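You operate a simulated robot arm through the tools that you are given. There is no shell and no other tool. Be economical: measure what you need, move in short steps, check, and stop when the job is done.

You are at the controls of a simulated two-armed robot. One attempt, no reset.

Task
Open the drawer under the test rig, take the small pulley from the inside of the drawer under the test rig and put it on the grey bench top and shut the rig again. Press the yellow button two times. Open the cupboard door beside the top shelf, fetch the setting card and set it on the inside of the rack cupboard and shut the shelf again. Put the profile on the assembly bench top away on the third shelf from the top of the parts rack. Switch the switch two of driver one off. Fetch the black level and set it on the grey guard plate. Open the blue banded barrel cap. Any order will do. Set down upright: setting card.

It is judged by the outcome, as a careful person would: the job done as asked, and still so three seconds after it is handed in. It fails if anything else is knocked over, pushed out of place, dropped, spilled or broken. A push-on lid holds only when it is set on centred and level and pressed home; a screw cap is set on level and turned clockwise until tight.

Robot
Two 7-joint arms with two-finger parallel grippers on one trunk, on a base that drives. Base frame: it is fixed to the floor where the robot stands at the start and does not move with it; the origin is under the middle of the robot, x ahead of it, y to its left, z up. Units: mm, degrees, N and s.
The left shoulder is at the start at [20, 113, 1047], the right one opposite. With the tool pointing down near the work surface each hand reaches from about 100 to 540 mm from the robot's upright axis, wherever it stands, measured 20 degrees to its own side. Places, roughly: black level (6x6x3 cm) [-1100, 3600, 800]; blue banded barrel cap [500, 4200, 700]; cupboard door beside the top shelf [4000, 3700, 1700]; drawer under the test rig [600, 200, 600]; grey bench top [-1400, -400, 700]; grey guard plate (15x11x1 cm) [-500, 900, 700]; inside of the rack cupboard [4000, 4000, 1600]; profile [4000, 2000, 750]; setting card [2000, 2000, 500]; small pulley (5x5x3 cm) [500, 200, 600]; switch two of driver one [3900, 1500, 900]; third shelf of the parts rack [4200, 3800, 800]; yellow button [1000, 1100, 800]. Payload 1.57 kg a hand.
The tool frame of a hand sits at the grasp point between the pads (the TCP): z along the fingers, y along the line on which they close. The tips reach 30 mm beyond it. The gripper opens to 80 mm. The fingers are 17 mm wide and 12 mm thick; the gripper's body (40 by 82 mm) begins 80 mm behind the TCP.
Orientation is that of the tool frame in the base frame, as a unit quaternion [w, x, y, z]. With the fingers straight down and closing along the base's y, the tool's x points along the base's -x, its y along +y and its z along -z.

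Tools
- The arms move only by the tool step_arm. It takes "left_moves", "right_moves" or both (then of equal length, played together; a hand with none holds still); each is a list of rows, each a list of 7 numbers: the turn, a rotation vector about the tool's x, y, z in degrees, then the shift along the tool's x, y, z in mm, then the opening, from 0 (shut) to 1 (fully open). In form: [[wx, wy, wz, dx, dy, dz, jaw], ...]. A call has 1 to 12 rows; each row shifts and turns the commanded pose from where the row before left it, along the tool's axes as they then stand. Rows are played at 5 a second. More than 50 mm and 8.6 degrees between two rows, or a gripper value outside its range, and nothing of the call is played. A pose out of reach is approached as far as the arm can. The call stops where the force on the tool passes 40 N (or 10 N more than at its start, if that is more) or the arm is blocked; 0.2 s more then pass. Each finger travels about 45 mm/s and halts on what it meets, pressing with about 27 N; the grip force reading is that of the motor and also rises with nothing between the fingers. The clock runs only during rows and for 0.2 s after the last one: add rows that do not move to give the fingers time. The reply holds the time, the measured pose of the TCP, the force on the tool along the base axes, the opening and the grip force, in the units named above and with some noise, with the torque about the TCP (base axes, N m) and any sound that the robot's microphone picked up, and new pictures: "pictures" is both (left out), scene, wrist or none (wrist: the cameras of the hands that moved).
- Cameras (640 x 400 px; columns grow to the right, rows downward): "scene" is now at [47.9, 68, 1151.5]; the picture's right is [0.87, -0.49, 0.00], its down [-0.36, -0.65, -0.66] and it looks along [0.32, 0.58, -0.75] (base axes); focal length 214 px, centre (320, 200). "left" rides on the left gripper at [72, 7, -122] in its tool frame; the picture's right is [-0.09, 1.00, 0.00], its down [-0.84, -0.08, -0.54] and it looks along [-0.54, -0.05, 0.84] (tool axes); focal length 238 px, centre (320, 200). "right" rides on the right gripper at [72, -7, -122] in its tool frame; the picture's right is [0.09, 1.00, 0.00], its down [-0.84, 0.08, -0.54] and it looks along [-0.54, 0.05, 0.84] (tool axes); focal length 238 px, centre (320, 200). There is no depth. A picture from a camera that has moved, and an enlarged one, comes with that camera's place and axes in the base frame and with its lens.
- lift_body(by): slides the trunk up (or, below 0, down) by that many mm; the arms and the scene camera ride with it, the base frame stays. It gives what a move gives, with no picture.
- steer(legs): drives the robot by 1 to 6 legs, each [ahead, left, turn to the left] in mm, mm and degrees, along the robot's own axes; the way and the turn of a leg run together, so that a leg with both is an arc; at most 1500 mm and 180 degrees a leg. The arms and the cameras ride along, it lands a little off, and it stops where it bumps. It gives what a move gives, and a new picture of the scene camera.
- pan_tilt(pan, tilt): turns the head with the scene camera to pan (to the left, within 80 degrees either way) and tilt (down, from -29 to 69), counted from straight ahead of the robot. It gives what a move gives, and a new picture of the scene camera.
- close_up(camera, box): a new picture of the part [left, top, right, bottom] of that camera's present view, enlarged. It takes no simulated time.
- sign_off(): hands the job in; it is judged then, once.

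Work in short steps. Places have to be worked out from the pictures, the camera data and where the tool is seen: move nearer, look again, correct. Check each grasp and each placing, and mend what went wrong. You have 217 turns and 260 pictures in all, those below and enlarged ones among them. Open the grippers and draw the arms clear of the work before you hand the job in, unless the task says otherwise; then end with one line.

The tools are called after "Request:" as name(argument=value, ...) on one line, values as JSON. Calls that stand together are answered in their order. step_arm: Moves the arms, as the interface text tells. Its arguments: {"type":"object","properties":{"left_moves":{"type":"array","items":{"type":"array","items":{"type":"number"}}},"right_moves":{"type":"array","items":{"type":"array","items":{"type":"number"}}},"pictures":{"type":"string","enum":["both","scene","wrist","none"]}},"required":[]} The other tools are called the same way: lift_body (by) slides the trunk up or down; steer (legs) drives the base; pan_tilt (pan, tilt) turns the head that bears the scene camera; close_up (camera, box) takes an enlarged picture of a part of a camera's view; sign_off () hands the job in.

At the start:

```text
t: 0.0
left_tool_pos: [304.0, 433.1, 1006.7]
left_orientation: [-0.001, 0.0, 1.0, 0.0]
left_ft_force: [0.1, 0.5, 0.1]
left_wrist_torque: [-0.02, -0.01, 0.0]
left_grip_width: 80.0
left_gripper_force: 0.1
right_tool_pos: [395.4, 65.2, 1007.4]
right_orientation: [0.0, 0.0, 1.0, 0.0]
right_ft_force: [0.6, -0.2, -0.4]
right_wrist_torque: [0.02, 0.0, -0.04]
right_grip_width: 80.1
right_gripper_force: 0.0
trunk travel left (down, up): [-100.0, 470.0]
robot x, y, heading: [-3.4, -2.0, -0.1]
head pan, tilt: [60.9, 48.5]
```

scene: 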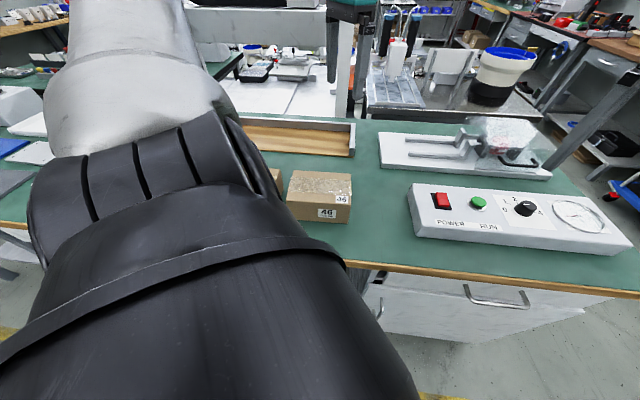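
right: 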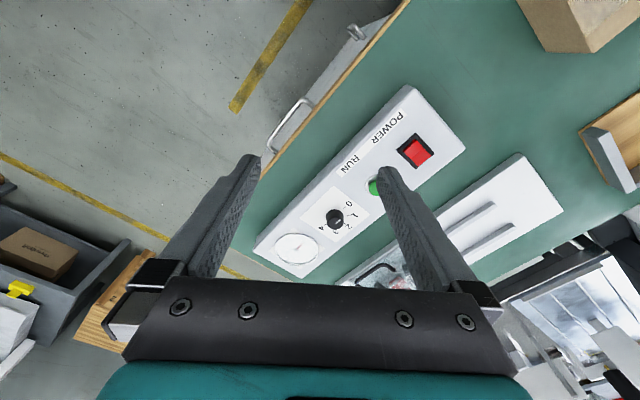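
left: 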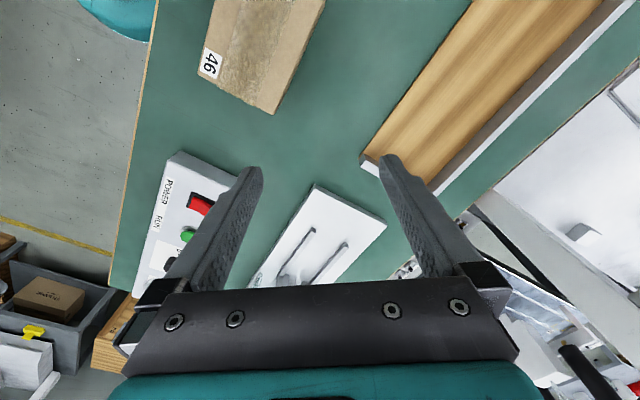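

The start view shows the test rig bench with a drawer at the right. I turn the head to look at the drawer ahead.

Request:
pan_tilt(pan=10, tilt=45)

Request:
pan_tilt(pan=-60, tilt=25)

Request:
pan_tilt(pan=75, tilt=20)

```text
t: 1.2
left_tool_pos: [303.3, 432.9, 1007.3]
left_orientation: [-0.001, 0.0, 1.0, 0.0]
left_ft_force: [-0.6, 0.1, 0.0]
left_wrist_torque: [0.0, 0.01, -0.02]
left_grip_width: 79.9
left_gripper_force: 0.1
right_tool_pos: [396.0, 64.5, 1007.4]
right_orientation: [-0.001, 0.0, 1.0, -0.001]
right_ft_force: [-0.2, 0.2, 0.0]
right_wrist_torque: [0.03, 0.0, 0.0]
right_grip_width: 80.0
right_gripper_force: 0.0
trunk travel left (down, up): [-100.0, 470.0]
robot x, y, heading: [-0.4, -1.8, -0.0]
head pan, tilt: [10.0, 45.0]
camera scene: at [89.9, 13.7, 1156.4], right [0.17, -0.98, 0.0], down [-0.7, -0.12, -0.71], along [0.7, 0.12, -0.71], focal length 214 px, centre (320, 200)
```

scene: 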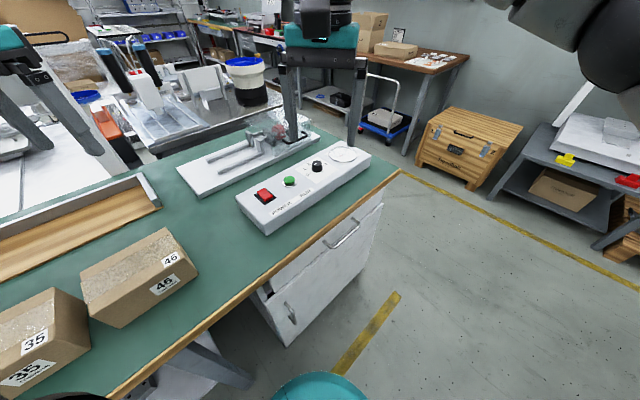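

```text
t: 2.6
left_tool_pos: [302.9, 432.7, 1007.7]
left_orientation: [0.0, 0.0, 1.0, 0.0]
left_ft_force: [0.2, 0.3, -0.7]
left_wrist_torque: [0.0, -0.03, -0.03]
left_grip_width: 79.9
left_gripper_force: 0.0
right_tool_pos: [394.3, 65.4, 1006.5]
right_orientation: [-0.001, 0.0, 1.0, 0.0]
right_ft_force: [-0.2, -0.2, 0.3]
right_wrist_torque: [0.04, 0.0, -0.01]
right_grip_width: 80.1
right_gripper_force: 0.1
trunk travel left (down, up): [-100.0, 470.0]
robot x, y, heading: [0.8, 3.8, -0.2]
head pan, tilt: [-60.0, 25.0]
camera scene: at [55.9, -80.3, 1186.9], right [-0.87, -0.5, 0.0], down [-0.21, 0.37, -0.91], along [0.45, -0.78, -0.42], focal length 214 px, centre (320, 200)
```

scene: 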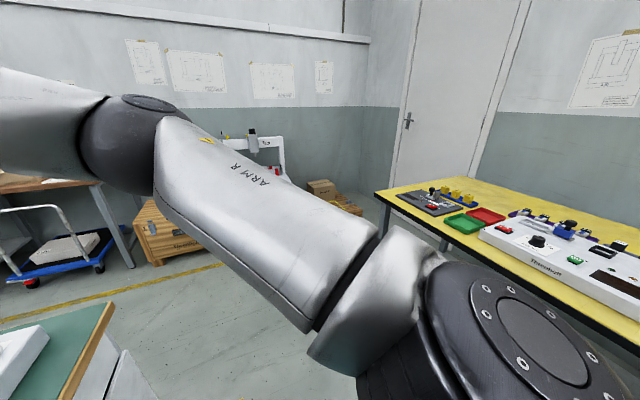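

```text
t: 4.8
left_tool_pos: [303.0, 433.0, 1007.1]
left_orientation: [0.0, 0.0, 1.0, 0.0]
left_ft_force: [-0.6, 0.4, 0.7]
left_wrist_torque: [0.01, -0.02, 0.01]
left_grip_width: 80.1
left_gripper_force: 0.0
right_tool_pos: [396.5, 65.1, 1006.4]
right_orientation: [0.001, -0.001, 1.0, 0.0]
right_ft_force: [0.4, 0.3, -0.2]
right_wrist_torque: [0.01, -0.01, 0.0]
right_grip_width: 80.0
right_gripper_force: 0.1
trunk travel left (down, up): [-100.0, 470.0]
robot x, y, heading: [1.3, -0.2, 0.1]
head pan, tilt: [75.0, 20.0]
camera scene: at [34.0, 89.4, 1195.0], right [0.97, -0.26, 0.0], down [-0.09, -0.33, -0.94], along [0.24, 0.91, -0.34], focal length 214 px, centre (320, 200)
```

scene: 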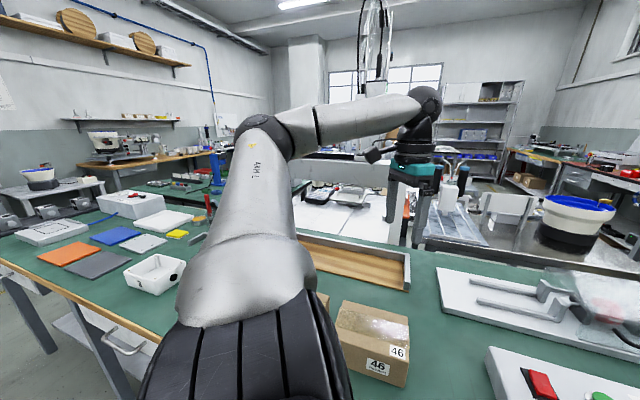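

I need a detailed look at the drawer fronts. I turn the head back and zoom.

Request:
pan_tilt(pan=10, tilt=60)

Request:
close_up(camera="scene", box=[220, 60, 420, 260])

```text
t: 6.1
left_tool_pos: [303.9, 432.7, 1007.6]
left_orientation: [0.0, 0.0, 1.0, 0.0]
left_ft_force: [-1.2, -0.2, -0.7]
left_wrist_torque: [0.01, -0.03, 0.01]
left_grip_width: 80.0
left_gripper_force: 0.2
right_tool_pos: [395.3, 65.2, 1008.1]
right_orientation: [0.0, 0.0, 1.0, 0.001]
right_ft_force: [-0.6, -0.1, -0.7]
right_wrist_torque: [0.0, -0.01, 0.02]
right_grip_width: 80.2
right_gripper_force: 0.0
trunk travel left (down, up): [-100.0, 470.0]
robot x, y, heading: [0.4, -0.2, 0.2]
head pan, tilt: [10.0, 60.0]
camera scene: at [75.5, 11.1, 1136.9], right [0.17, -0.98, 0.0], down [-0.85, -0.15, -0.5], along [0.49, 0.09, -0.87], focal length 214 px, centre (320, 200)
```

scene: 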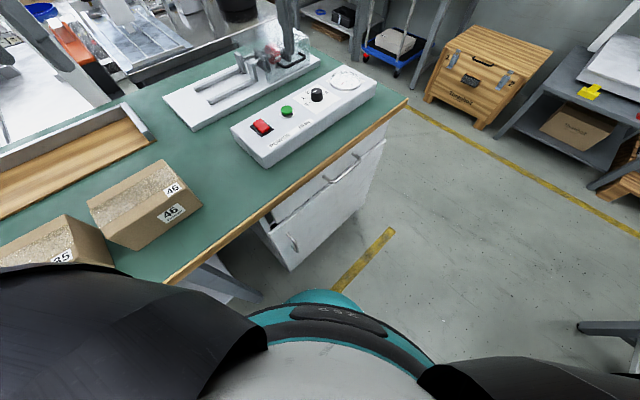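

```text
2.00 times, centred on (320, 160) of scene
camera zoom: at [75.5, 11.1, 1136.9], right [0.17, -0.98, 0.0], down [-0.85, -0.15, -0.5], along [0.49, 0.09, -0.87], focal length 429 px, centre (320, 280)
```

zoom: 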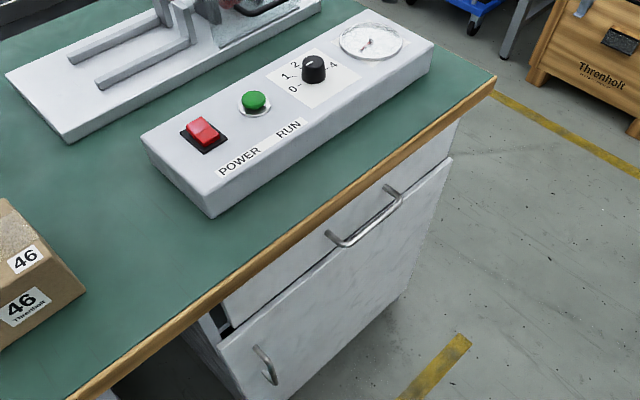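

The drawer has a bar handle at roughly (492, 16, 600) and the face looks toward (-0.6, -0.8). I back off and turn to about 53° so I face it squarely.

Request:
steer(legs=[[40, -380, 0], [0, 0, 53]])

Request:
pan_tilt(pan=-10, tilt=42)

```text
t: 10.9
left_tool_pos: [-115.2, 127.1, 1008.3]
left_orientation: [-0.001, -0.44, 0.898, 0.001]
left_ft_force: [-0.1, 0.5, -0.1]
left_wrist_torque: [-0.05, -0.02, -0.01]
left_grip_width: 79.9
left_gripper_force: 0.2
right_tool_pos: [232.2, -25.2, 1007.2]
right_orientation: [0.0, -0.44, 0.898, 0.0]
right_ft_force: [-0.2, 0.6, 0.3]
right_wrist_torque: [0.0, 0.02, -0.04]
right_grip_width: 79.7
right_gripper_force: 0.1
trunk travel left (down, up): [-100.0, 470.0]
robot x, y, heading: [43.2, -380.9, 52.3]
head pan, tilt: [10.0, 60.0]
camera scene: at [78.2, -311.6, 1136.9], right [0.88, -0.47, 0.0], down [-0.4, -0.77, -0.5], along [0.23, 0.44, -0.87], focal length 214 px, centre (320, 200)
```

scene: 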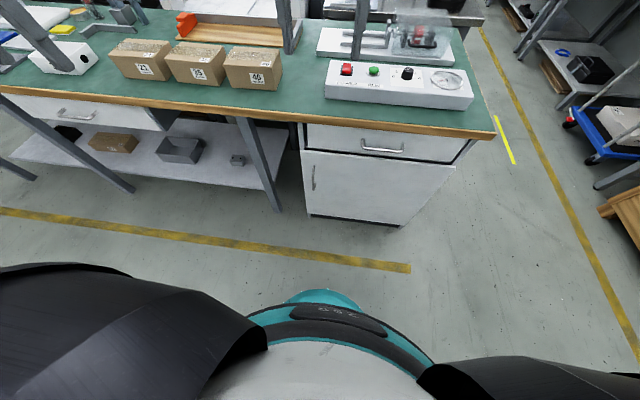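

```text
t: 11.7
left_tool_pos: [-114.7, 126.5, 1006.2]
left_orientation: [0.0, -0.44, 0.898, 0.0]
left_ft_force: [-0.6, -0.5, 0.6]
left_wrist_torque: [-0.02, -0.02, 0.0]
left_grip_width: 80.0
left_gripper_force: 0.1
right_tool_pos: [231.5, -26.1, 1007.7]
right_orientation: [0.0, -0.439, 0.898, 0.0]
right_ft_force: [-0.2, -0.8, 0.6]
right_wrist_torque: [0.01, -0.01, 0.01]
right_grip_width: 79.7
right_gripper_force: 0.0
trunk travel left (down, up): [-100.0, 470.0]
robot x, y, heading: [38.4, -377.4, 52.1]
head pan, tilt: [-10.0, 42.0]
camera scene: at [109.0, -314.4, 1160.6], right [0.67, -0.74, 0.0], down [-0.5, -0.45, -0.74], along [0.55, 0.5, -0.67], focal length 214 px, centre (320, 200)
```

scene: 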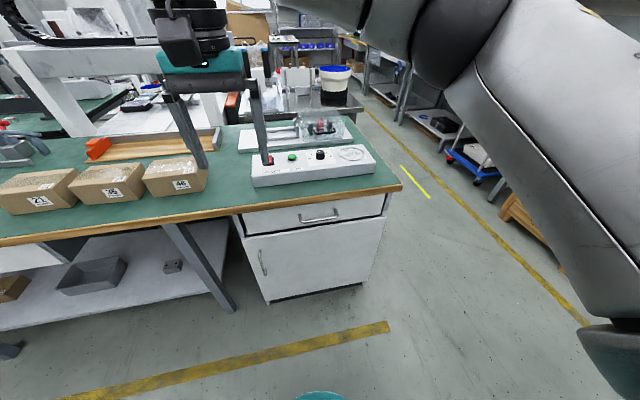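

Triangulating from two views puts the handle at about (468, 15, 632), roughly 573 ahead and 97 right of me. I move the right hand to the right and pitch it forward to point horizontally.

Request:
step_arm(right_moves=[[0, 0, 0, 0, -40, 0, 1], [0, -8.2, 0, 0, -40, 0, 1], [0, -8.2, 0, 0, -40, 0, 1], [0, -8.2, 0, 0, -40, 0, 1], [0, -8.2, 0, 0, 0, 0, 1], [0, -8.2, 0, 0, 0, 0, 1], [0, -8.2, 0, 0, 0, 0, 1], [0, -8.2, 0, 0, 0, 0, 1], [0, -8.2, 0, 0, 0, 0, 1], [0, -8.2, 0, 0, 0, 0, 1], [0, -8.2, 0, 0, 0, 0, 1], [0, -8, 0, 0, 0, 0, 1]], pictures="none")

Request:
step_arm(right_moves=[[0, 0, 8.2, 0, 0, 0, 1], [0, 0, 8.2, 0, 0, 0, 1], [0, 0, 8.2, 0, 0, 0, 1], [0, 0, 8.2, 0, 0, 0, 1], [0, 0, 8.2, 0, 0, 0, 1], [0, 0, 8.2, 0, 0, 0, 1], [0, 0, 8.2, 0, 0, 0, 1], [0, 0, 8.2, 0, 0, 0, 1], [0, 0, 8.2, 0, 0, 0, 1], [0, 0, 8.2, 0, 0, 0, 1], [0, 0, 8, 0, 0, 0, 1]], pictures="wrist")

```text
t: 14.3
left_tool_pos: [-114.6, 126.1, 1008.5]
left_orientation: [0.0, -0.44, 0.898, 0.0]
left_ft_force: [-0.2, -0.3, -0.3]
left_wrist_torque: [0.05, 0.05, -0.01]
left_grip_width: 80.0
left_gripper_force: 0.0
right_tool_pos: [364.0, -83.8, 1014.5]
right_orientation: [0.634, -0.31, 0.635, 0.315]
right_ft_force: [0.6, 0.5, -0.6]
right_wrist_torque: [0.02, 0.0, 0.13]
right_grip_width: 79.9
right_gripper_force: 0.0
right hand out of reach, approached as far as the arm can: row 9, 10, 11
trunk travel left (down, up): [-100.0, 470.0]
robot x, y, heading: [42.2, -378.2, 52.4]
head pan, tilt: [-10.0, 42.0]
```

```text
t: 16.7
left_tool_pos: [-114.8, 126.5, 1006.7]
left_orientation: [-0.001, -0.44, 0.898, 0.0]
left_ft_force: [-0.1, 0.0, -0.8]
left_wrist_torque: [0.01, 0.02, -0.01]
left_grip_width: 80.0
left_gripper_force: 0.1
right_tool_pos: [367.0, -84.0, 1013.3]
right_orientation: [0.228, 0.23, 0.668, 0.67]
right_ft_force: [-0.5, 0.3, -0.4]
right_wrist_torque: [0.0, 0.02, -0.02]
right_grip_width: 80.1
right_gripper_force: 0.1
trunk travel left (down, up): [-100.0, 470.0]
robot x, y, heading: [37.8, -378.8, 52.0]
head pan, tilt: [-10.0, 42.0]
camera right: at [234.5, -136.1, 1007.1], right [-0.07, 0.05, 1.0], down [0.33, -0.94, 0.07], along [0.94, 0.33, 0.05], focal length 238 px, centre (320, 200)
```

right: 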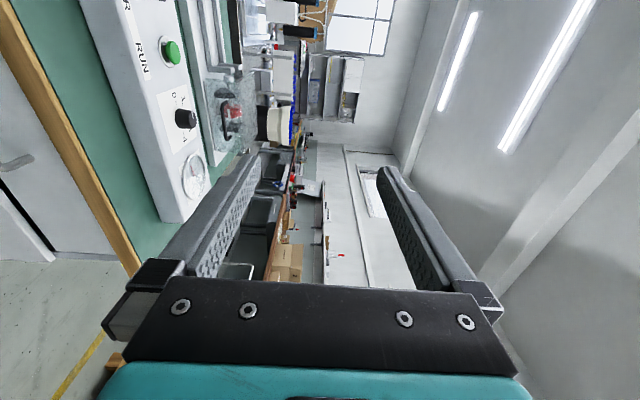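

The hand points horizontally at the bench. I lower it in front of the drawer handle and look.

Request:
step_arm(right_moves=[[0, 1.6, 0, -22, -45, 0, 1], [0, 0, 0, 0, -48, 0, 1], [0, 0, 0, 0, -48, 0, 1], [0, 0, 0, 0, -48, 0, 1], [0, 0, 0, 0, -48, 0, 1], [0, 0, 0, 0, -48, 0, 1], [0, 0, 0, 0, -48, 0, 1], [0, 0, 0, 0, -48, 0, 1]])

```text
t: 18.5
left_tool_pos: [-115.3, 126.4, 1008.4]
left_orientation: [0.0, -0.44, 0.898, 0.0]
left_ft_force: [0.3, 0.5, -0.6]
left_wrist_torque: [-0.01, 0.01, -0.01]
left_grip_width: 80.1
left_gripper_force: 0.0
right_tool_pos: [231.4, -15.8, 786.3]
right_orientation: [0.221, 0.222, 0.673, 0.67]
right_ft_force: [0.4, -0.7, 0.7]
right_wrist_torque: [0.0, 0.0, 0.04]
right_grip_width: 80.0
right_gripper_force: 0.0
right hand out of reach, approached as far as the arm can: row 1, 2, 3, 4, 5, 6, 7, 8
trunk travel left (down, up): [-100.0, 470.0]
robot x, y, heading: [41.5, -377.6, 52.3]
head pan, tilt: [-10.0, 42.0]
camera scene: at [109.3, -314.5, 1160.7], right [0.67, -0.74, 0.0], down [-0.5, -0.45, -0.74], along [0.55, 0.5, -0.67], focal length 214 px, centre (320, 200)
camera right: at [100.3, -72.5, 781.1], right [-0.07, 0.06, 1.0], down [0.35, -0.93, 0.08], along [0.93, 0.35, 0.04], focal length 238 px, centre (320, 200)
```

scene: 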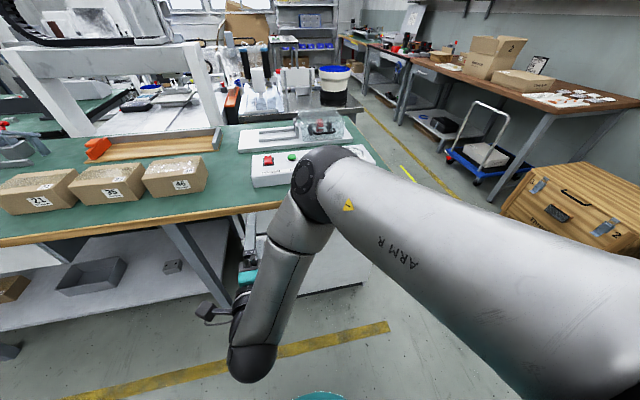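
right: 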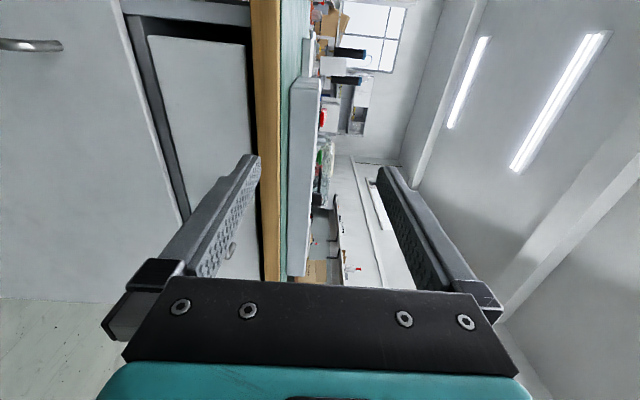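

The arm folded and could not reach horizontally this close. I raise the hand, pitch it 35° downward, lower the trunk and check.

Request:
step_arm(right_moves=[[0, 0, 0, 0, 40, 0, 1], [0, 0, 0, 0, 40, 0, 1], [0, 0, 0, 0, 40, 0, 1], [8, 0, 0, 0, 40, 0, 1], [8, 0, 0, 0, 20, 0, 1], [8, 0, 0, 0, 0, 0, 1], [8, 0, 0, 0, 0, 0, 1], [8, 0, 0, 0, 0, 0, 1]], pictures="none")

Request:
lift_body(by=-80)

Request:
steer(legs=[[-70, 0, 1.4]])

```text
t: 20.3
left_tool_pos: [-114.9, 127.4, 1007.1]
left_orientation: [-0.001, -0.44, 0.898, 0.0]
left_ft_force: [-0.8, 1.7, -0.6]
left_wrist_torque: [-0.03, 0.01, 0.03]
left_grip_width: 79.8
left_gripper_force: 0.0
right_tool_pos: [229.9, -14.5, 971.8]
right_orientation: [0.13, 0.281, 0.862, 0.401]
right_ft_force: [-0.2, 1.0, 0.5]
right_wrist_torque: [0.01, -0.03, -0.01]
right_grip_width: 79.9
right_gripper_force: 0.2
trunk travel left (down, up): [-100.0, 470.0]
robot x, y, heading: [39.7, -377.5, 52.1]
head pan, tilt: [-10.0, 42.0]
```

```text
t: 21.5
left_tool_pos: [-113.4, 127.3, 928.5]
left_orientation: [0.0, -0.441, 0.898, 0.0]
left_ft_force: [0.5, 0.3, -0.3]
left_wrist_torque: [-0.02, -0.02, 0.0]
left_grip_width: 80.1
left_gripper_force: 0.0
right_tool_pos: [230.2, -13.8, 891.3]
right_orientation: [0.131, 0.282, 0.862, 0.401]
right_ft_force: [0.6, -0.7, -0.5]
right_wrist_torque: [0.02, 0.05, 0.05]
right_grip_width: 79.8
right_gripper_force: 0.2
trunk travel left (down, up): [-20.0, 550.0]
robot x, y, heading: [42.5, -376.2, 52.3]
head pan, tilt: [-10.0, 42.0]
```

```text
t: 22.5
left_tool_pos: [-169.7, 69.0, 927.2]
left_orientation: [0.0, -0.452, 0.892, 0.0]
left_ft_force: [1.2, 0.5, -0.3]
left_wrist_torque: [-0.02, 0.01, 0.04]
left_grip_width: 79.8
left_gripper_force: 0.1
right_tool_pos: [179.6, -64.5, 892.6]
right_orientation: [0.126, 0.271, 0.865, 0.403]
right_ft_force: [-0.1, -0.4, -0.3]
right_wrist_torque: [-0.01, 0.0, -0.03]
right_grip_width: 79.9
right_gripper_force: 0.0
trunk travel left (down, up): [-20.0, 550.0]
robot x, y, heading: [-2.0, -433.7, 53.5]
head pan, tilt: [-10.0, 42.0]
camera scene: at [66.1, -367.2, 1080.7], right [0.69, -0.72, 0.0], down [-0.48, -0.46, -0.74], along [0.54, 0.51, -0.67], focal length 214 px, centre (320, 200)
```

scene: 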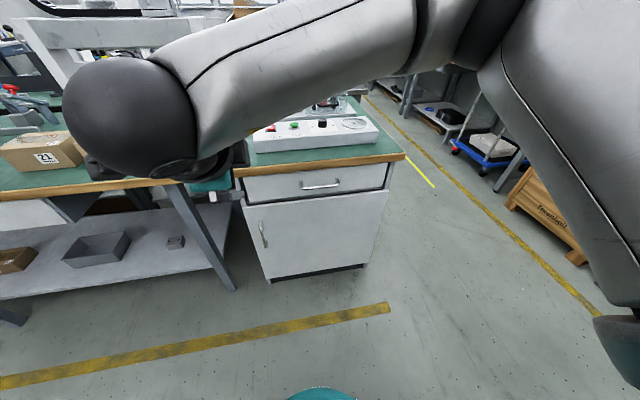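

The hand is now at a 40° downward pitch with fingers closing in the vertical plane. I bring it to about 100 mm short of the handle along its own axis.

Request:
step_arm(right_moves=[[0, 0, 0, -48, -12, 0, 1], [0, 0, 0, -48, -12, 0, 1], [0, 0, 0, -48, -12, 20, 1], [0, 0, 0, -47, -11, 40, 1], [0, 0, 0, 0, 0, 45, 1], [0, 0, 0, 0, 0, 45, 1], [0, 0, 0, 0, 0, 45, 1], [0, 0, 0, 0, 0, 43, 1]])

```text
refused: row 3 steps farther than a row can; nothing moved
```

Request:
step_arm(right_moves=[[0, 0, 0, -45, -12, 0, 1], [0, 0, 0, -45, -12, 0, 1], [0, 0, 0, -45, -12, 0, 1], [0, 0, 0, -45, -11, 0, 1], [0, 0, 0, -11, 0, 45, 1], [0, 0, 0, 0, 0, 48, 1], [0, 0, 0, 0, 0, 48, 1], [0, 0, 0, 0, 0, 48, 1], [0, 0, 0, 0, 0, 48, 1]])

```text
t: 24.5
left_tool_pos: [-169.4, 67.6, 926.4]
left_orientation: [0.0, -0.451, 0.892, 0.001]
left_ft_force: [0.0, 0.3, 0.4]
left_wrist_torque: [-0.03, 0.01, -0.01]
left_grip_width: 80.0
left_gripper_force: 0.2
right_tool_pos: [426.1, -30.3, 705.9]
right_orientation: [0.126, 0.27, 0.865, 0.404]
right_ft_force: [-0.6, -0.3, 0.4]
right_wrist_torque: [0.0, -0.01, 0.01]
right_grip_width: 80.1
right_gripper_force: 0.1
right hand out of reach, approached as far as the arm can: row 4
trunk travel left (down, up): [-20.0, 550.0]
robot x, y, heading: [-2.0, -430.7, 53.8]
head pan, tilt: [-10.0, 42.0]
camera scene: at [66.2, -367.1, 1080.7], right [0.69, -0.72, 0.0], down [-0.48, -0.46, -0.74], along [0.54, 0.51, -0.67], focal length 214 px, centre (320, 200)
camera right: at [311.0, -70.5, 779.9], right [0.29, 0.58, 0.76], down [0.48, -0.78, 0.41], along [0.83, 0.25, -0.5], focal length 238 px, centre (320, 200)
```

scene: 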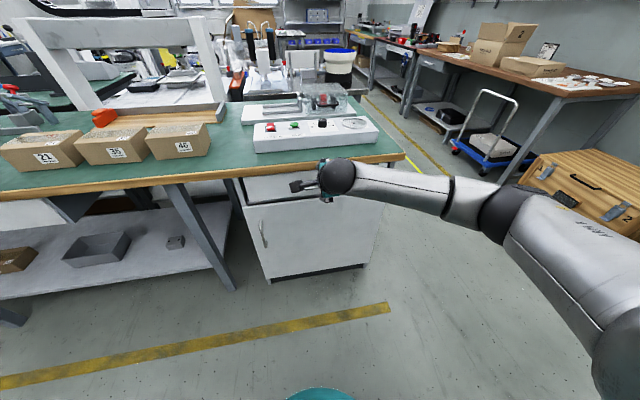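
right: 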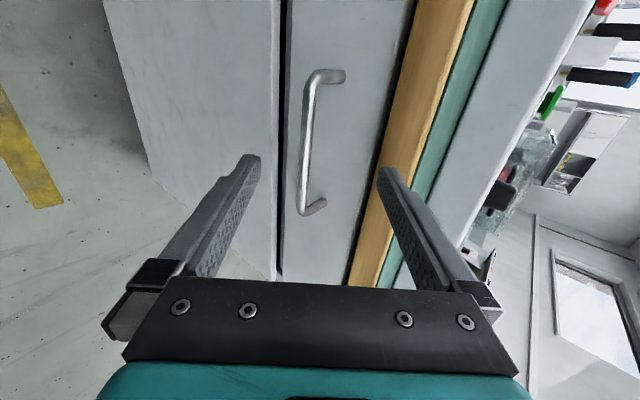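

The arm configuration is good, and the wrist view puts the bar at about (465, 18, 636). I narrow the opening and advance until the bar lies between the pads.

Request:
step_arm(right_moves=[[0, 0, 0, -5, -14, 10, 0.42], [0, 0, 0, 0, 0, 20, 0.42], [0, 0, 0, 0, 0, 16, 0.42], [0, 0, 0, 0, 0, 16, 0.42], [0, 0, 0, 0, 0, 15, 0.42]], pictures="wrist")

```text
t: 25.5
left_tool_pos: [-170.2, 67.0, 929.9]
left_orientation: [0.001, -0.45, 0.893, 0.001]
left_ft_force: [0.3, 0.1, 0.0]
left_wrist_torque: [0.0, 0.0, 0.0]
left_grip_width: 79.8
left_gripper_force: 0.0
right_tool_pos: [453.6, -2.3, 661.4]
right_orientation: [0.126, 0.271, 0.863, 0.407]
right_ft_force: [-15.3, -29.3, 16.4]
right_wrist_torque: [0.52, -0.41, -0.31]
right_grip_width: 26.6
right_gripper_force: 0.1
trunk travel left (down, up): [-20.0, 550.0]
robot x, y, heading: [-0.9, -433.8, 53.9]
head pan, tilt: [-10.0, 42.0]
stopped in row 5 (right hand): the force on the tool passed its limit at 52 N (the readings are from after the stop); the commanded pose is now the measured one
camera right: at [338.0, -42.7, 734.4], right [0.29, 0.57, 0.77], down [0.48, -0.78, 0.4], along [0.83, 0.25, -0.5], focal length 238 px, centre (320, 200)
```

right: 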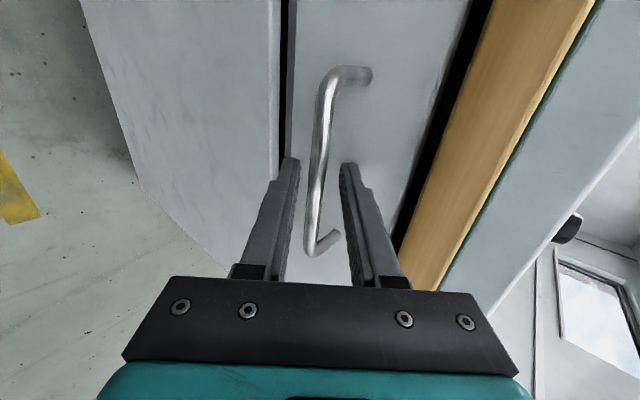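

The tips touch the drawer face with the bar between the fingers. I back off slightly and close on the bar.

Request:
step_arm(right_moves=[[0, 0, 0, 0, 0, -7, 0.42], [0, 0, 0, 0, 0, 0, 0], [0, 0, 0, 0, 0, 0, 0], [0, 0, 0, 0, 0, 0, 0], [0, 0, 0, 0, 0, 0, 0]], pictures="wrist")

```text
t: 26.7
left_tool_pos: [-168.9, 68.6, 926.7]
left_orientation: [0.0, -0.451, 0.893, 0.0]
left_ft_force: [0.2, 0.4, 0.9]
left_wrist_torque: [0.0, -0.03, -0.01]
left_grip_width: 80.1
left_gripper_force: 0.1
right_tool_pos: [452.1, -4.3, 660.9]
right_orientation: [0.125, 0.271, 0.865, 0.403]
right_ft_force: [-2.1, -2.6, -8.5]
right_wrist_torque: [0.04, 0.14, -0.15]
right_grip_width: 9.9
right_gripper_force: 28.0
trunk travel left (down, up): [-20.0, 550.0]
robot x, y, heading: [-3.0, -431.5, 53.8]
head pan, tilt: [-10.0, 42.0]
camera right: at [337.9, -44.6, 734.5], right [0.29, 0.58, 0.76], down [0.48, -0.78, 0.41], along [0.83, 0.25, -0.5], focal length 238 px, centre (320, 200)
```

right: 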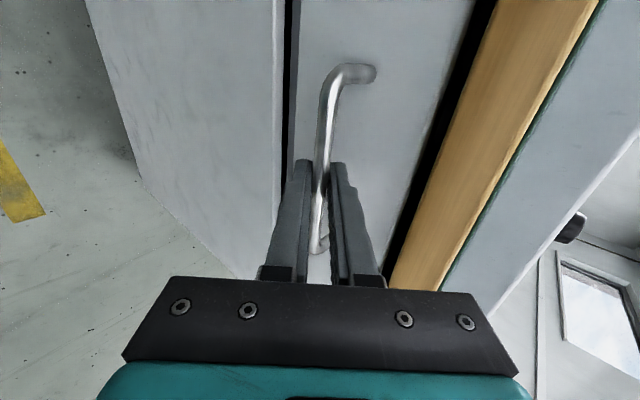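

The bar is gripped (9.9 mm). I pull horizontally along the drawer normal with the arm.

Request:
step_arm(right_moves=[[0, 0, 0, 0.7, -16, -19, 0], [0, 0, 0, 1, -25.7, -30.6, 0], [0, 0, 0, 1, -25.7, -30.6, 0], [0, 0, 0, 1, -25.7, -30.6, 0], [0, 0, 0, 1, -25.7, -30.6, 0]])

```text
t: 27.6
left_tool_pos: [-169.4, 69.6, 928.0]
left_orientation: [0.0, -0.451, 0.893, 0.001]
left_ft_force: [-0.1, -0.1, 0.2]
left_wrist_torque: [-0.02, 0.03, 0.0]
left_grip_width: 80.3
left_gripper_force: 0.0
right_tool_pos: [392.9, -86.7, 661.9]
right_orientation: [0.122, 0.282, 0.863, 0.401]
right_ft_force: [-0.3, -2.4, -3.8]
right_wrist_torque: [-0.36, -0.45, 0.15]
right_grip_width: 9.7
right_gripper_force: 28.1
trunk travel left (down, up): [-20.0, 550.0]
robot x, y, heading: [-0.0, -434.0, 53.5]
head pan, tilt: [-10.0, 42.0]
stopped in row 4 (right hand): the force on the tool passed its limit at 80 N (the readings are from after the stop); the commanded pose is now the measured one
camera scene: at [66.3, -367.7, 1080.9], right [0.69, -0.72, 0.0], down [-0.48, -0.46, -0.74], along [0.54, 0.51, -0.67], focal length 214 px, centre (320, 200)
camera right: at [278.2, -125.2, 737.2], right [0.31, 0.57, 0.76], down [0.47, -0.79, 0.4], along [0.82, 0.23, -0.52], focal length 238 px, centre (320, 200)
```

scene: 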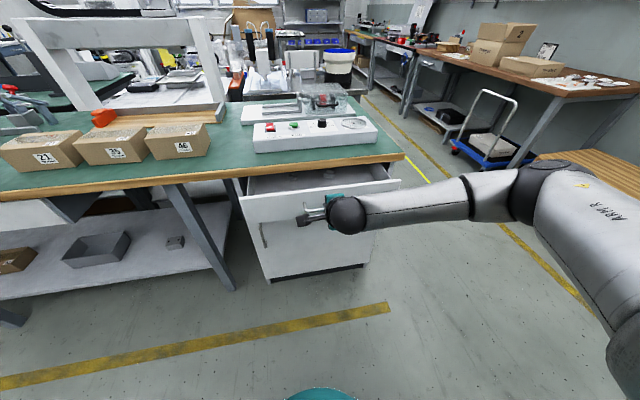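
right: 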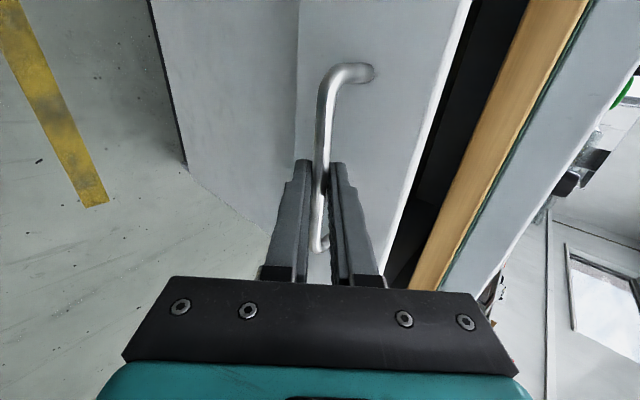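

The drawer is out about 100 mm, then force peaked. I continue pulling in smaller steps.

Request:
step_arm(right_moves=[[0, 0, 0, 0.5, -7, -8, 0], [0, 0, 0, 0.5, -10, -12, 0], [0, 0, 0, 0.5, -13, -15, 0], [0, 0, 0, 0.5, -13, -15, 0], [0, 0, 0, 0.5, -13, -15, 0], [0, 0, 0, 0.5, -13, -15, 0], [0, 0, 0, 0.5, -13, -15, 0]])

```text
t: 29.2
left_tool_pos: [-167.2, 68.8, 928.1]
left_orientation: [-0.002, -0.451, 0.893, 0.0]
left_ft_force: [-0.4, -0.4, 0.2]
left_wrist_torque: [0.03, 0.01, -0.02]
left_grip_width: 79.7
left_gripper_force: 0.0
right_tool_pos: [323.1, -166.9, 665.7]
right_orientation: [0.127, 0.286, 0.866, 0.39]
right_ft_force: [16.4, -12.7, -27.9]
right_wrist_torque: [-0.55, -0.27, 0.19]
right_grip_width: 9.8
right_gripper_force: 28.4
right hand out of reach, approached as far as the arm can: row 4, 5, 6, 7
trunk travel left (down, up): [-20.0, 550.0]
robot x, y, heading: [1.7, -429.5, 53.5]
head pan, tilt: [-10.0, 42.0]
camera scene: at [68.2, -367.5, 1080.4], right [0.69, -0.72, 0.0], down [-0.49, -0.46, -0.74], along [0.54, 0.51, -0.67], focal length 214 px, centre (320, 200)
camera right: at [208.7, -202.3, 742.4], right [0.32, 0.58, 0.75], down [0.46, -0.78, 0.41], along [0.83, 0.21, -0.52], focal length 238 px, centre (320, 200)
```

scene: 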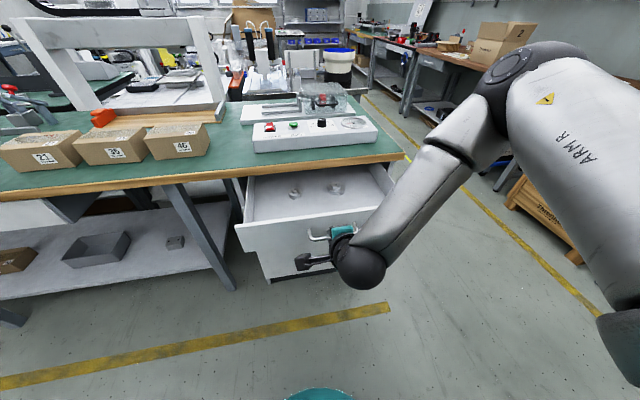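
right: 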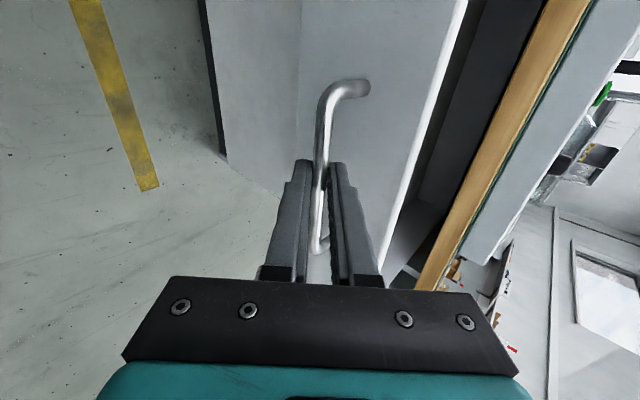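

The drawer is out about 205 mm and two round items show inside. I zoom in on them.

Request:
close_up(camera="scene", box=[240, 160, 400, 260])

```text
4.00 times, centred on (320, 210) of scene
camera zoom: at [68.2, -367.5, 1080.4], right [0.69, -0.72, 0.0], down [-0.49, -0.46, -0.74], along [0.54, 0.51, -0.67], focal length 858 px, centre (320, 160)
```

zoom: 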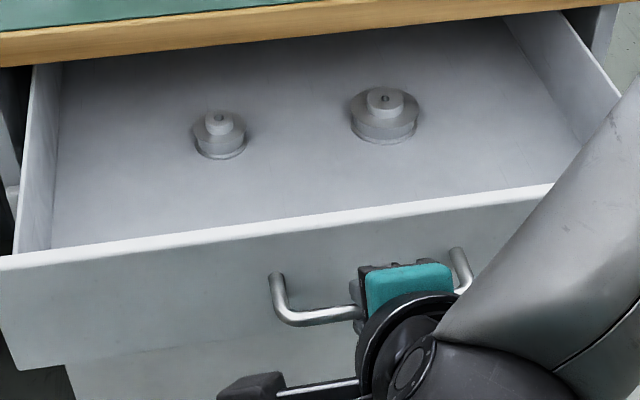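

The small pulley is the left one, still about under the bench edge. I pull the drawer further by backing the base while gripping.

Request:
steer(legs=[[-90, 0, 0]])

```text
t: 30.3
left_tool_pos: [-218.9, -3.3, 928.9]
left_orientation: [-0.001, -0.451, 0.893, 0.0]
left_ft_force: [-0.5, -0.3, -0.6]
left_wrist_torque: [0.02, -0.04, 0.0]
left_grip_width: 80.1
left_gripper_force: 0.0
right_tool_pos: [269.9, -237.9, 667.0]
right_orientation: [0.126, 0.287, 0.864, 0.393]
right_ft_force: [10.2, -7.7, -29.2]
right_wrist_torque: [-0.54, -0.17, 0.21]
right_grip_width: 10.0
right_gripper_force: 28.8
trunk travel left (down, up): [-20.0, 550.0]
robot x, y, heading: [-51.7, -508.9, 53.8]
head pan, tilt: [-10.0, 42.0]
camera scene: at [14.6, -439.7, 1080.5], right [0.69, -0.72, 0.0], down [-0.49, -0.46, -0.74], along [0.54, 0.51, -0.67], focal length 214 px, centre (320, 200)
```

scene: 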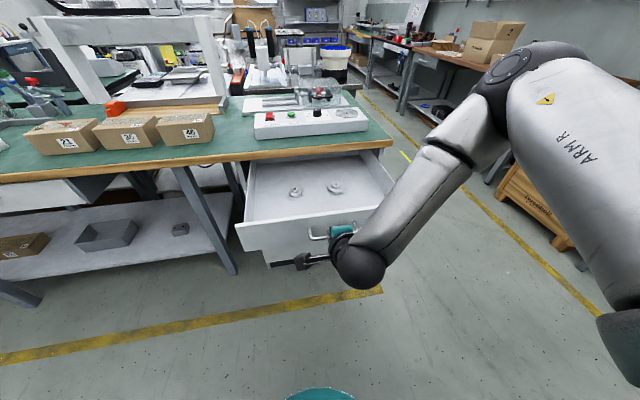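

The drawer is out about 295 mm, and the small pulley is well clear. I release the handle, withdraw the right hand, then drive nearer and a bit right so that the left hand can reach in.

Request:
step_arm(right_moves=[[0, 0, 0, 0, 0, 0, 0.5], [0, 0, 0, 0, 0, 0, 0.5], [0, 0, 0, 0, 0, -40, 0.5], [0, 0, 0, 0, 0, -40, 0.5], [0, 0, 0, 0, 20, -40, 0.5], [0, 0, 0, 0, 20, -40, 0.5], [0, 0, 0, 0, 40, 0, 0.5], [0, 0, 0, -40, 20, 0, 0.5], [0, 0, 0, -40, 20, 0, 0.5]], pictures="none")

Request:
steer(legs=[[0, -150, 0], [125, 0, 0]])

Request:
pan_tilt(pan=10, tilt=50)

```text
t: 32.3
left_tool_pos: [-222.4, -4.4, 928.1]
left_orientation: [0.0, -0.451, 0.893, 0.001]
left_ft_force: [0.7, 0.1, 0.0]
left_wrist_torque: [0.01, 0.01, 0.0]
left_grip_width: 79.7
left_gripper_force: 0.0
right_tool_pos: [316.2, -254.5, 838.2]
right_orientation: [0.127, 0.287, 0.864, 0.393]
right_ft_force: [-0.2, -0.7, 0.3]
right_wrist_torque: [-0.01, -0.01, 0.05]
right_grip_width: 40.1
right_gripper_force: 0.0
right hand out of reach, approached as far as the arm can: row 4, 5, 6
trunk travel left (down, up): [-20.0, 550.0]
robot x, y, heading: [-55.1, -506.8, 53.6]
head pan, tilt: [-10.0, 42.0]
```

```text
t: 34.5
left_tool_pos: [-26.0, 5.5, 928.4]
left_orientation: [-0.001, -0.449, 0.893, 0.0]
left_ft_force: [-0.6, 0.5, 0.6]
left_wrist_torque: [-0.01, 0.01, 0.05]
left_grip_width: 79.9
left_gripper_force: 0.1
right_tool_pos: [510.5, -246.5, 837.5]
right_orientation: [0.126, 0.287, 0.864, 0.394]
right_ft_force: [-0.5, -0.1, 0.6]
right_wrist_torque: [-0.02, -0.04, 0.0]
right_grip_width: 39.8
right_gripper_force: 0.0
trunk travel left (down, up): [-20.0, 550.0]
robot x, y, heading: [138.7, -495.4, 53.3]
head pan, tilt: [-10.0, 42.0]
camera scene: at [207.3, -431.8, 1080.7], right [0.69, -0.73, 0.0], down [-0.49, -0.46, -0.74], along [0.54, 0.51, -0.67], focal length 214 px, centre (320, 200)
```

scene: 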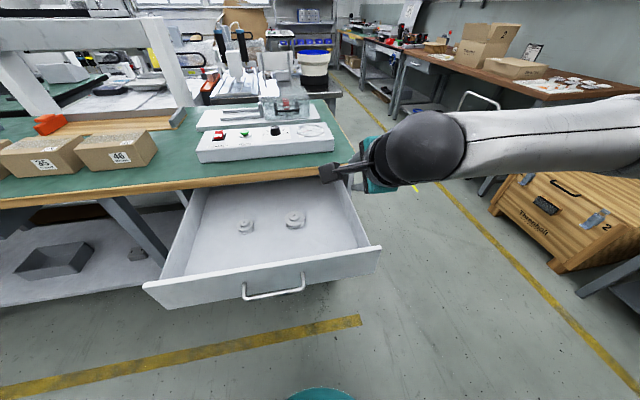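

```text
t: 35.3
left_tool_pos: [-26.2, 4.6, 929.3]
left_orientation: [0.0, -0.449, 0.893, 0.0]
left_ft_force: [0.3, 0.6, 0.0]
left_wrist_torque: [-0.01, -0.01, 0.03]
left_grip_width: 80.1
left_gripper_force: 0.1
right_tool_pos: [510.4, -246.6, 837.3]
right_orientation: [0.128, 0.288, 0.864, 0.393]
right_ft_force: [0.8, -0.7, 0.3]
right_wrist_torque: [-0.05, 0.02, 0.01]
right_grip_width: 40.0
right_gripper_force: 0.0
trunk travel left (down, up): [-20.0, 550.0]
robot x, y, heading: [139.0, -495.5, 53.3]
head pan, tilt: [10.0, 50.0]
camera scene: at [181.0, -420.5, 1069.5], right [0.89, -0.45, 0.0], down [-0.34, -0.68, -0.64], along [0.29, 0.57, -0.77], focal length 214 px, centre (320, 200)
```

scene: 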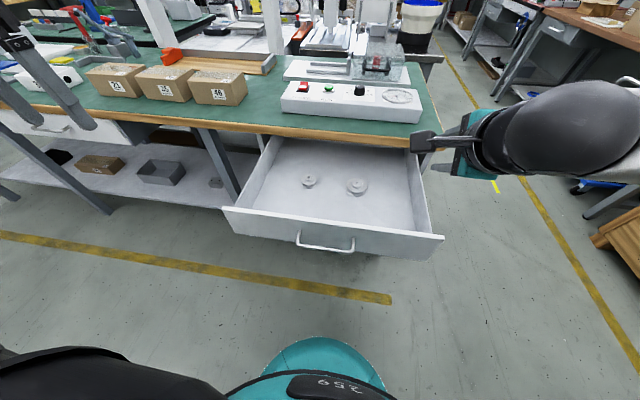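

Triangulation puts the small pulley at about (351, -19, 630). I bring the left hand above it.

Request:
step_arm(left_moves=[[0, 0, 0, -26, -40, 0, 1], [0, 0, 0, -26, -40, 0, 1], [0, 0, 0, -26, -40, 0, 1], [0, 0, 0, -26, -40, 0, 1], [0, 0, 0, -26, -40, 0, 1], [0, 0, 0, -26, -40, 0, 1], [0, 0, 0, -26, -40, 0, 1], [0, 0, 0, -24, -36, 0, 1], [0, 0, 0, 0, 0, 45, 1], [0, 0, 0, 0, 0, 45, 1], [0, 0, 0, 0, 0, 45, 1]], pictures="wrist")

```text
t: 37.7
left_tool_pos: [294.7, -31.7, 781.1]
left_orientation: [0.001, -0.45, 0.893, 0.0]
left_ft_force: [0.2, 0.1, -0.2]
left_wrist_torque: [0.02, 0.0, 0.02]
left_grip_width: 80.1
left_gripper_force: 0.1
left hand out of reach, approached as far as the arm can: row 7, 8
right_tool_pos: [510.6, -246.0, 837.3]
right_orientation: [0.126, 0.287, 0.864, 0.393]
right_ft_force: [0.1, -0.1, -0.8]
right_wrist_torque: [0.02, 0.01, -0.04]
right_grip_width: 40.3
right_gripper_force: 0.1
trunk travel left (down, up): [-20.0, 550.0]
robot x, y, heading: [141.0, -493.3, 53.6]
head pan, tilt: [10.0, 50.0]
camera left: at [246.3, -86.3, 903.2], right [-0.75, 0.67, 0.0], down [0.56, 0.63, 0.54], along [0.36, 0.41, -0.84], focal length 238 px, centre (320, 200)
```

left: 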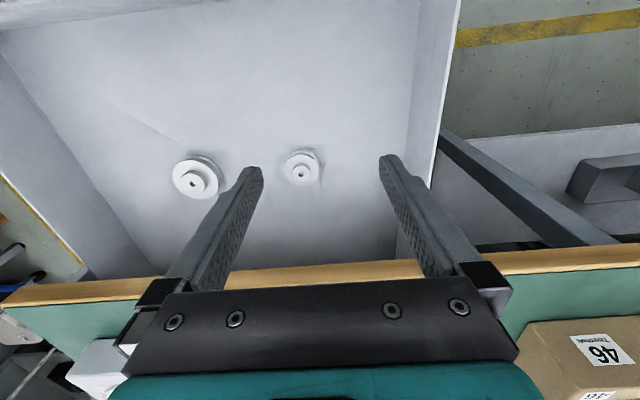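

The wrist camera confirms the pulley near (350, -8). I shift over it and descend to 690 for another look.

Request:
step_arm(left_moves=[[0, 0, 0, -26, -15, 0, 1], [0, 0, 0, -26, -15, 0, 1], [0, 0, 0, 0, 0, 45, 1], [0, 0, 0, 0, 0, 45, 1]], pictures="wrist")

```text
t: 38.7
left_tool_pos: [271.2, -31.2, 717.0]
left_orientation: [0.001, -0.449, 0.893, 0.0]
left_ft_force: [0.4, -0.2, -0.6]
left_wrist_torque: [-0.03, -0.01, 0.0]
left_grip_width: 79.9
left_gripper_force: 0.1
left hand out of reach, approached as far as the arm can: row 1, 2, 3, 4
right_tool_pos: [511.1, -247.0, 838.2]
right_orientation: [0.126, 0.288, 0.864, 0.394]
right_ft_force: [0.4, 0.1, -0.1]
right_wrist_torque: [-0.01, -0.03, -0.02]
right_grip_width: 39.8
right_gripper_force: 0.0
trunk travel left (down, up): [-20.0, 550.0]
robot x, y, heading: [144.3, -495.7, 53.5]
head pan, tilt: [10.0, 50.0]
camera left: at [221.6, -84.6, 839.7], right [-0.74, 0.67, 0.0], down [0.56, 0.62, 0.54], along [0.36, 0.4, -0.84], focal length 238 px, centre (320, 200)
```

left: 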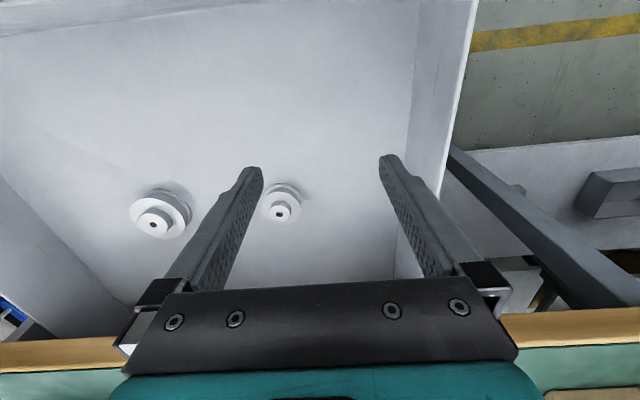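

The hand falls short when low, so I drive 60 mm forward and 50 mm right; the base front appears to have about 100 mm spare.

Request:
steer(legs=[[55, -50, 0]])

```text
t: 39.8
left_tool_pos: [345.6, -14.3, 717.3]
left_orientation: [0.001, -0.45, 0.893, 0.001]
left_ft_force: [-0.2, -0.3, 0.3]
left_wrist_torque: [0.0, -0.01, 0.03]
left_grip_width: 79.9
left_gripper_force: 0.0
right_tool_pos: [585.0, -230.4, 839.3]
right_orientation: [0.127, 0.287, 0.864, 0.394]
right_ft_force: [-0.8, 0.1, 0.0]
right_wrist_torque: [0.03, -0.01, -0.02]
right_grip_width: 39.9
right_gripper_force: 0.0
trunk travel left (down, up): [-20.0, 550.0]
robot x, y, heading: [211.4, -477.2, 53.3]
head pan, tilt: [10.0, 50.0]
camera scene: at [255.3, -404.2, 1069.4], right [0.89, -0.45, 0.0], down [-0.34, -0.69, -0.64], along [0.29, 0.57, -0.77], focal length 214 px, centre (320, 200)
```

scene: 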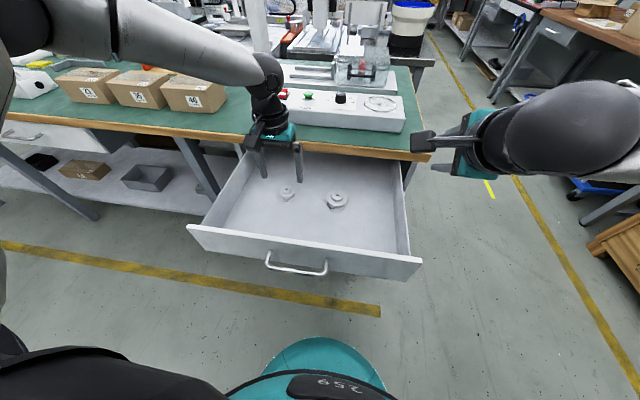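

The left hand is now over the pulley (about 5 mm off). I adjust and descend to z≈665.

Request:
step_arm(left_moves=[[0, 0, 0, -5, 1, 26, 1], [0, 0, 0, 0, 0, 26, 1]], pictures="wrist")

```text
t: 40.4
left_tool_pos: [322.1, -15.9, 682.0]
left_orientation: [0.002, -0.451, 0.893, 0.0]
left_ft_force: [0.1, 0.5, -0.9]
left_wrist_torque: [-0.05, 0.0, -0.01]
left_grip_width: 80.2
left_gripper_force: 0.2
left hand out of reach, approached as far as the arm can: row 1, 2
right_tool_pos: [584.7, -230.5, 838.6]
right_orientation: [0.127, 0.287, 0.865, 0.392]
right_ft_force: [-0.7, -0.7, -0.1]
right_wrist_torque: [-0.01, 0.01, 0.02]
right_grip_width: 40.1
right_gripper_force: 0.1
trunk travel left (down, up): [-20.0, 550.0]
robot x, y, heading: [213.7, -482.5, 53.3]
head pan, tilt: [10.0, 50.0]
camera left: at [273.3, -68.5, 803.7], right [-0.75, 0.67, 0.0], down [0.56, 0.63, 0.54], along [0.36, 0.41, -0.84], focal length 238 px, centre (320, 200)
```

left: 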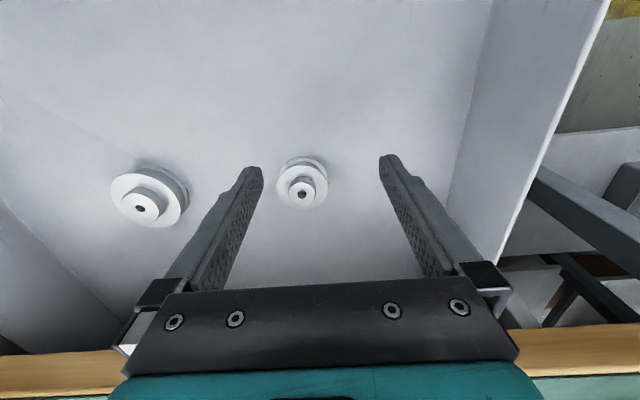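

Reach still shrinks as the hand lowers, so I tilt the tool 24° forward and step towards the pulley.

Request:
step_arm(left_moves=[[0, -8, 0, 0, 0, 0, 1], [0, -8, 0, 0, 0, 0, 1], [0, -8, 0, 0, -8, 0, 1], [0, 0, 0, -12.5, -7, 30, 1]], pictures="wrist")

```text
t: 41.4
left_tool_pos: [348.9, -5.4, 661.0]
left_orientation: [0.188, -0.44, 0.873, 0.094]
left_ft_force: [-1.0, 0.0, -0.1]
left_wrist_torque: [0.0, 0.0, 0.0]
left_grip_width: 80.2
left_gripper_force: 0.1
right_tool_pos: [584.1, -229.4, 838.5]
right_orientation: [0.128, 0.287, 0.864, 0.395]
right_ft_force: [0.4, 0.1, -0.1]
right_wrist_torque: [-0.02, -0.02, 0.04]
right_grip_width: 40.1
right_gripper_force: 0.1
trunk travel left (down, up): [-20.0, 550.0]
robot x, y, heading: [213.4, -479.6, 53.4]
head pan, tilt: [10.0, 50.0]
camera left: at [274.5, -94.4, 743.6], right [-0.75, 0.66, 0.04], down [0.38, 0.39, 0.84], along [0.54, 0.64, -0.55], focal length 238 px, centre (320, 200)
```

left: 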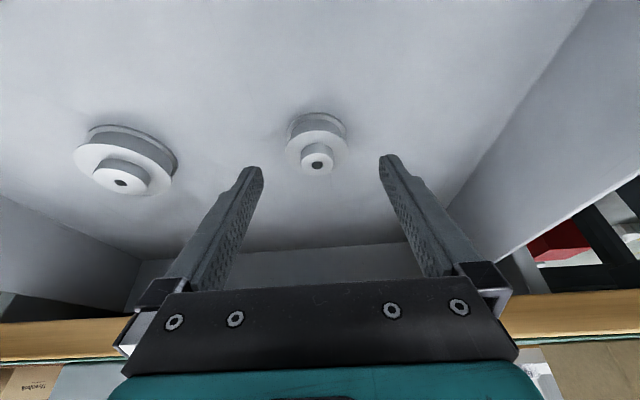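

The pulley's hub top is near (347, -9, 640). I lower so the pads flank the flange, compensating for the tilt, then close.

Request:
step_arm(left_moves=[[0, 0, 0, 10, -1, 6, 1], [0, 0, 0, 10.5, 0, 6, 1], [0, 0, 0, 0, 0, 0, 0.5], [0, 0, 0, 0, 0, 0, 0.4], [0, 0, 0, 0, 0, 0, 0.3], [0, 0, 0, 0, 0, 0, 0.3]], pictures="wrist")

```text
t: 42.8
left_tool_pos: [334.5, -16.9, 648.1]
left_orientation: [0.187, -0.44, 0.873, 0.093]
left_ft_force: [0.4, -0.2, 0.4]
left_wrist_torque: [-0.03, -0.01, -0.02]
left_grip_width: 39.0
left_gripper_force: 25.4
left hand out of reach, approached as far as the arm can: row 1, 2
right_tool_pos: [585.3, -228.2, 838.5]
right_orientation: [0.128, 0.287, 0.864, 0.393]
right_ft_force: [-0.3, -1.0, -0.2]
right_wrist_torque: [-0.02, -0.03, 0.01]
right_grip_width: 40.1
right_gripper_force: 0.0
trunk travel left (down, up): [-20.0, 550.0]
robot x, y, heading: [216.9, -478.4, 53.6]
head pan, tilt: [10.0, 50.0]
camera left: at [259.8, -105.9, 730.3], right [-0.75, 0.66, 0.04], down [0.38, 0.39, 0.84], along [0.54, 0.64, -0.55], focal length 238 px, centre (320, 200)
```

left: 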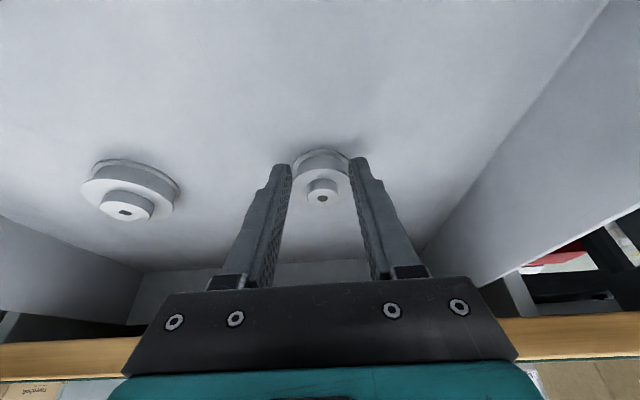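

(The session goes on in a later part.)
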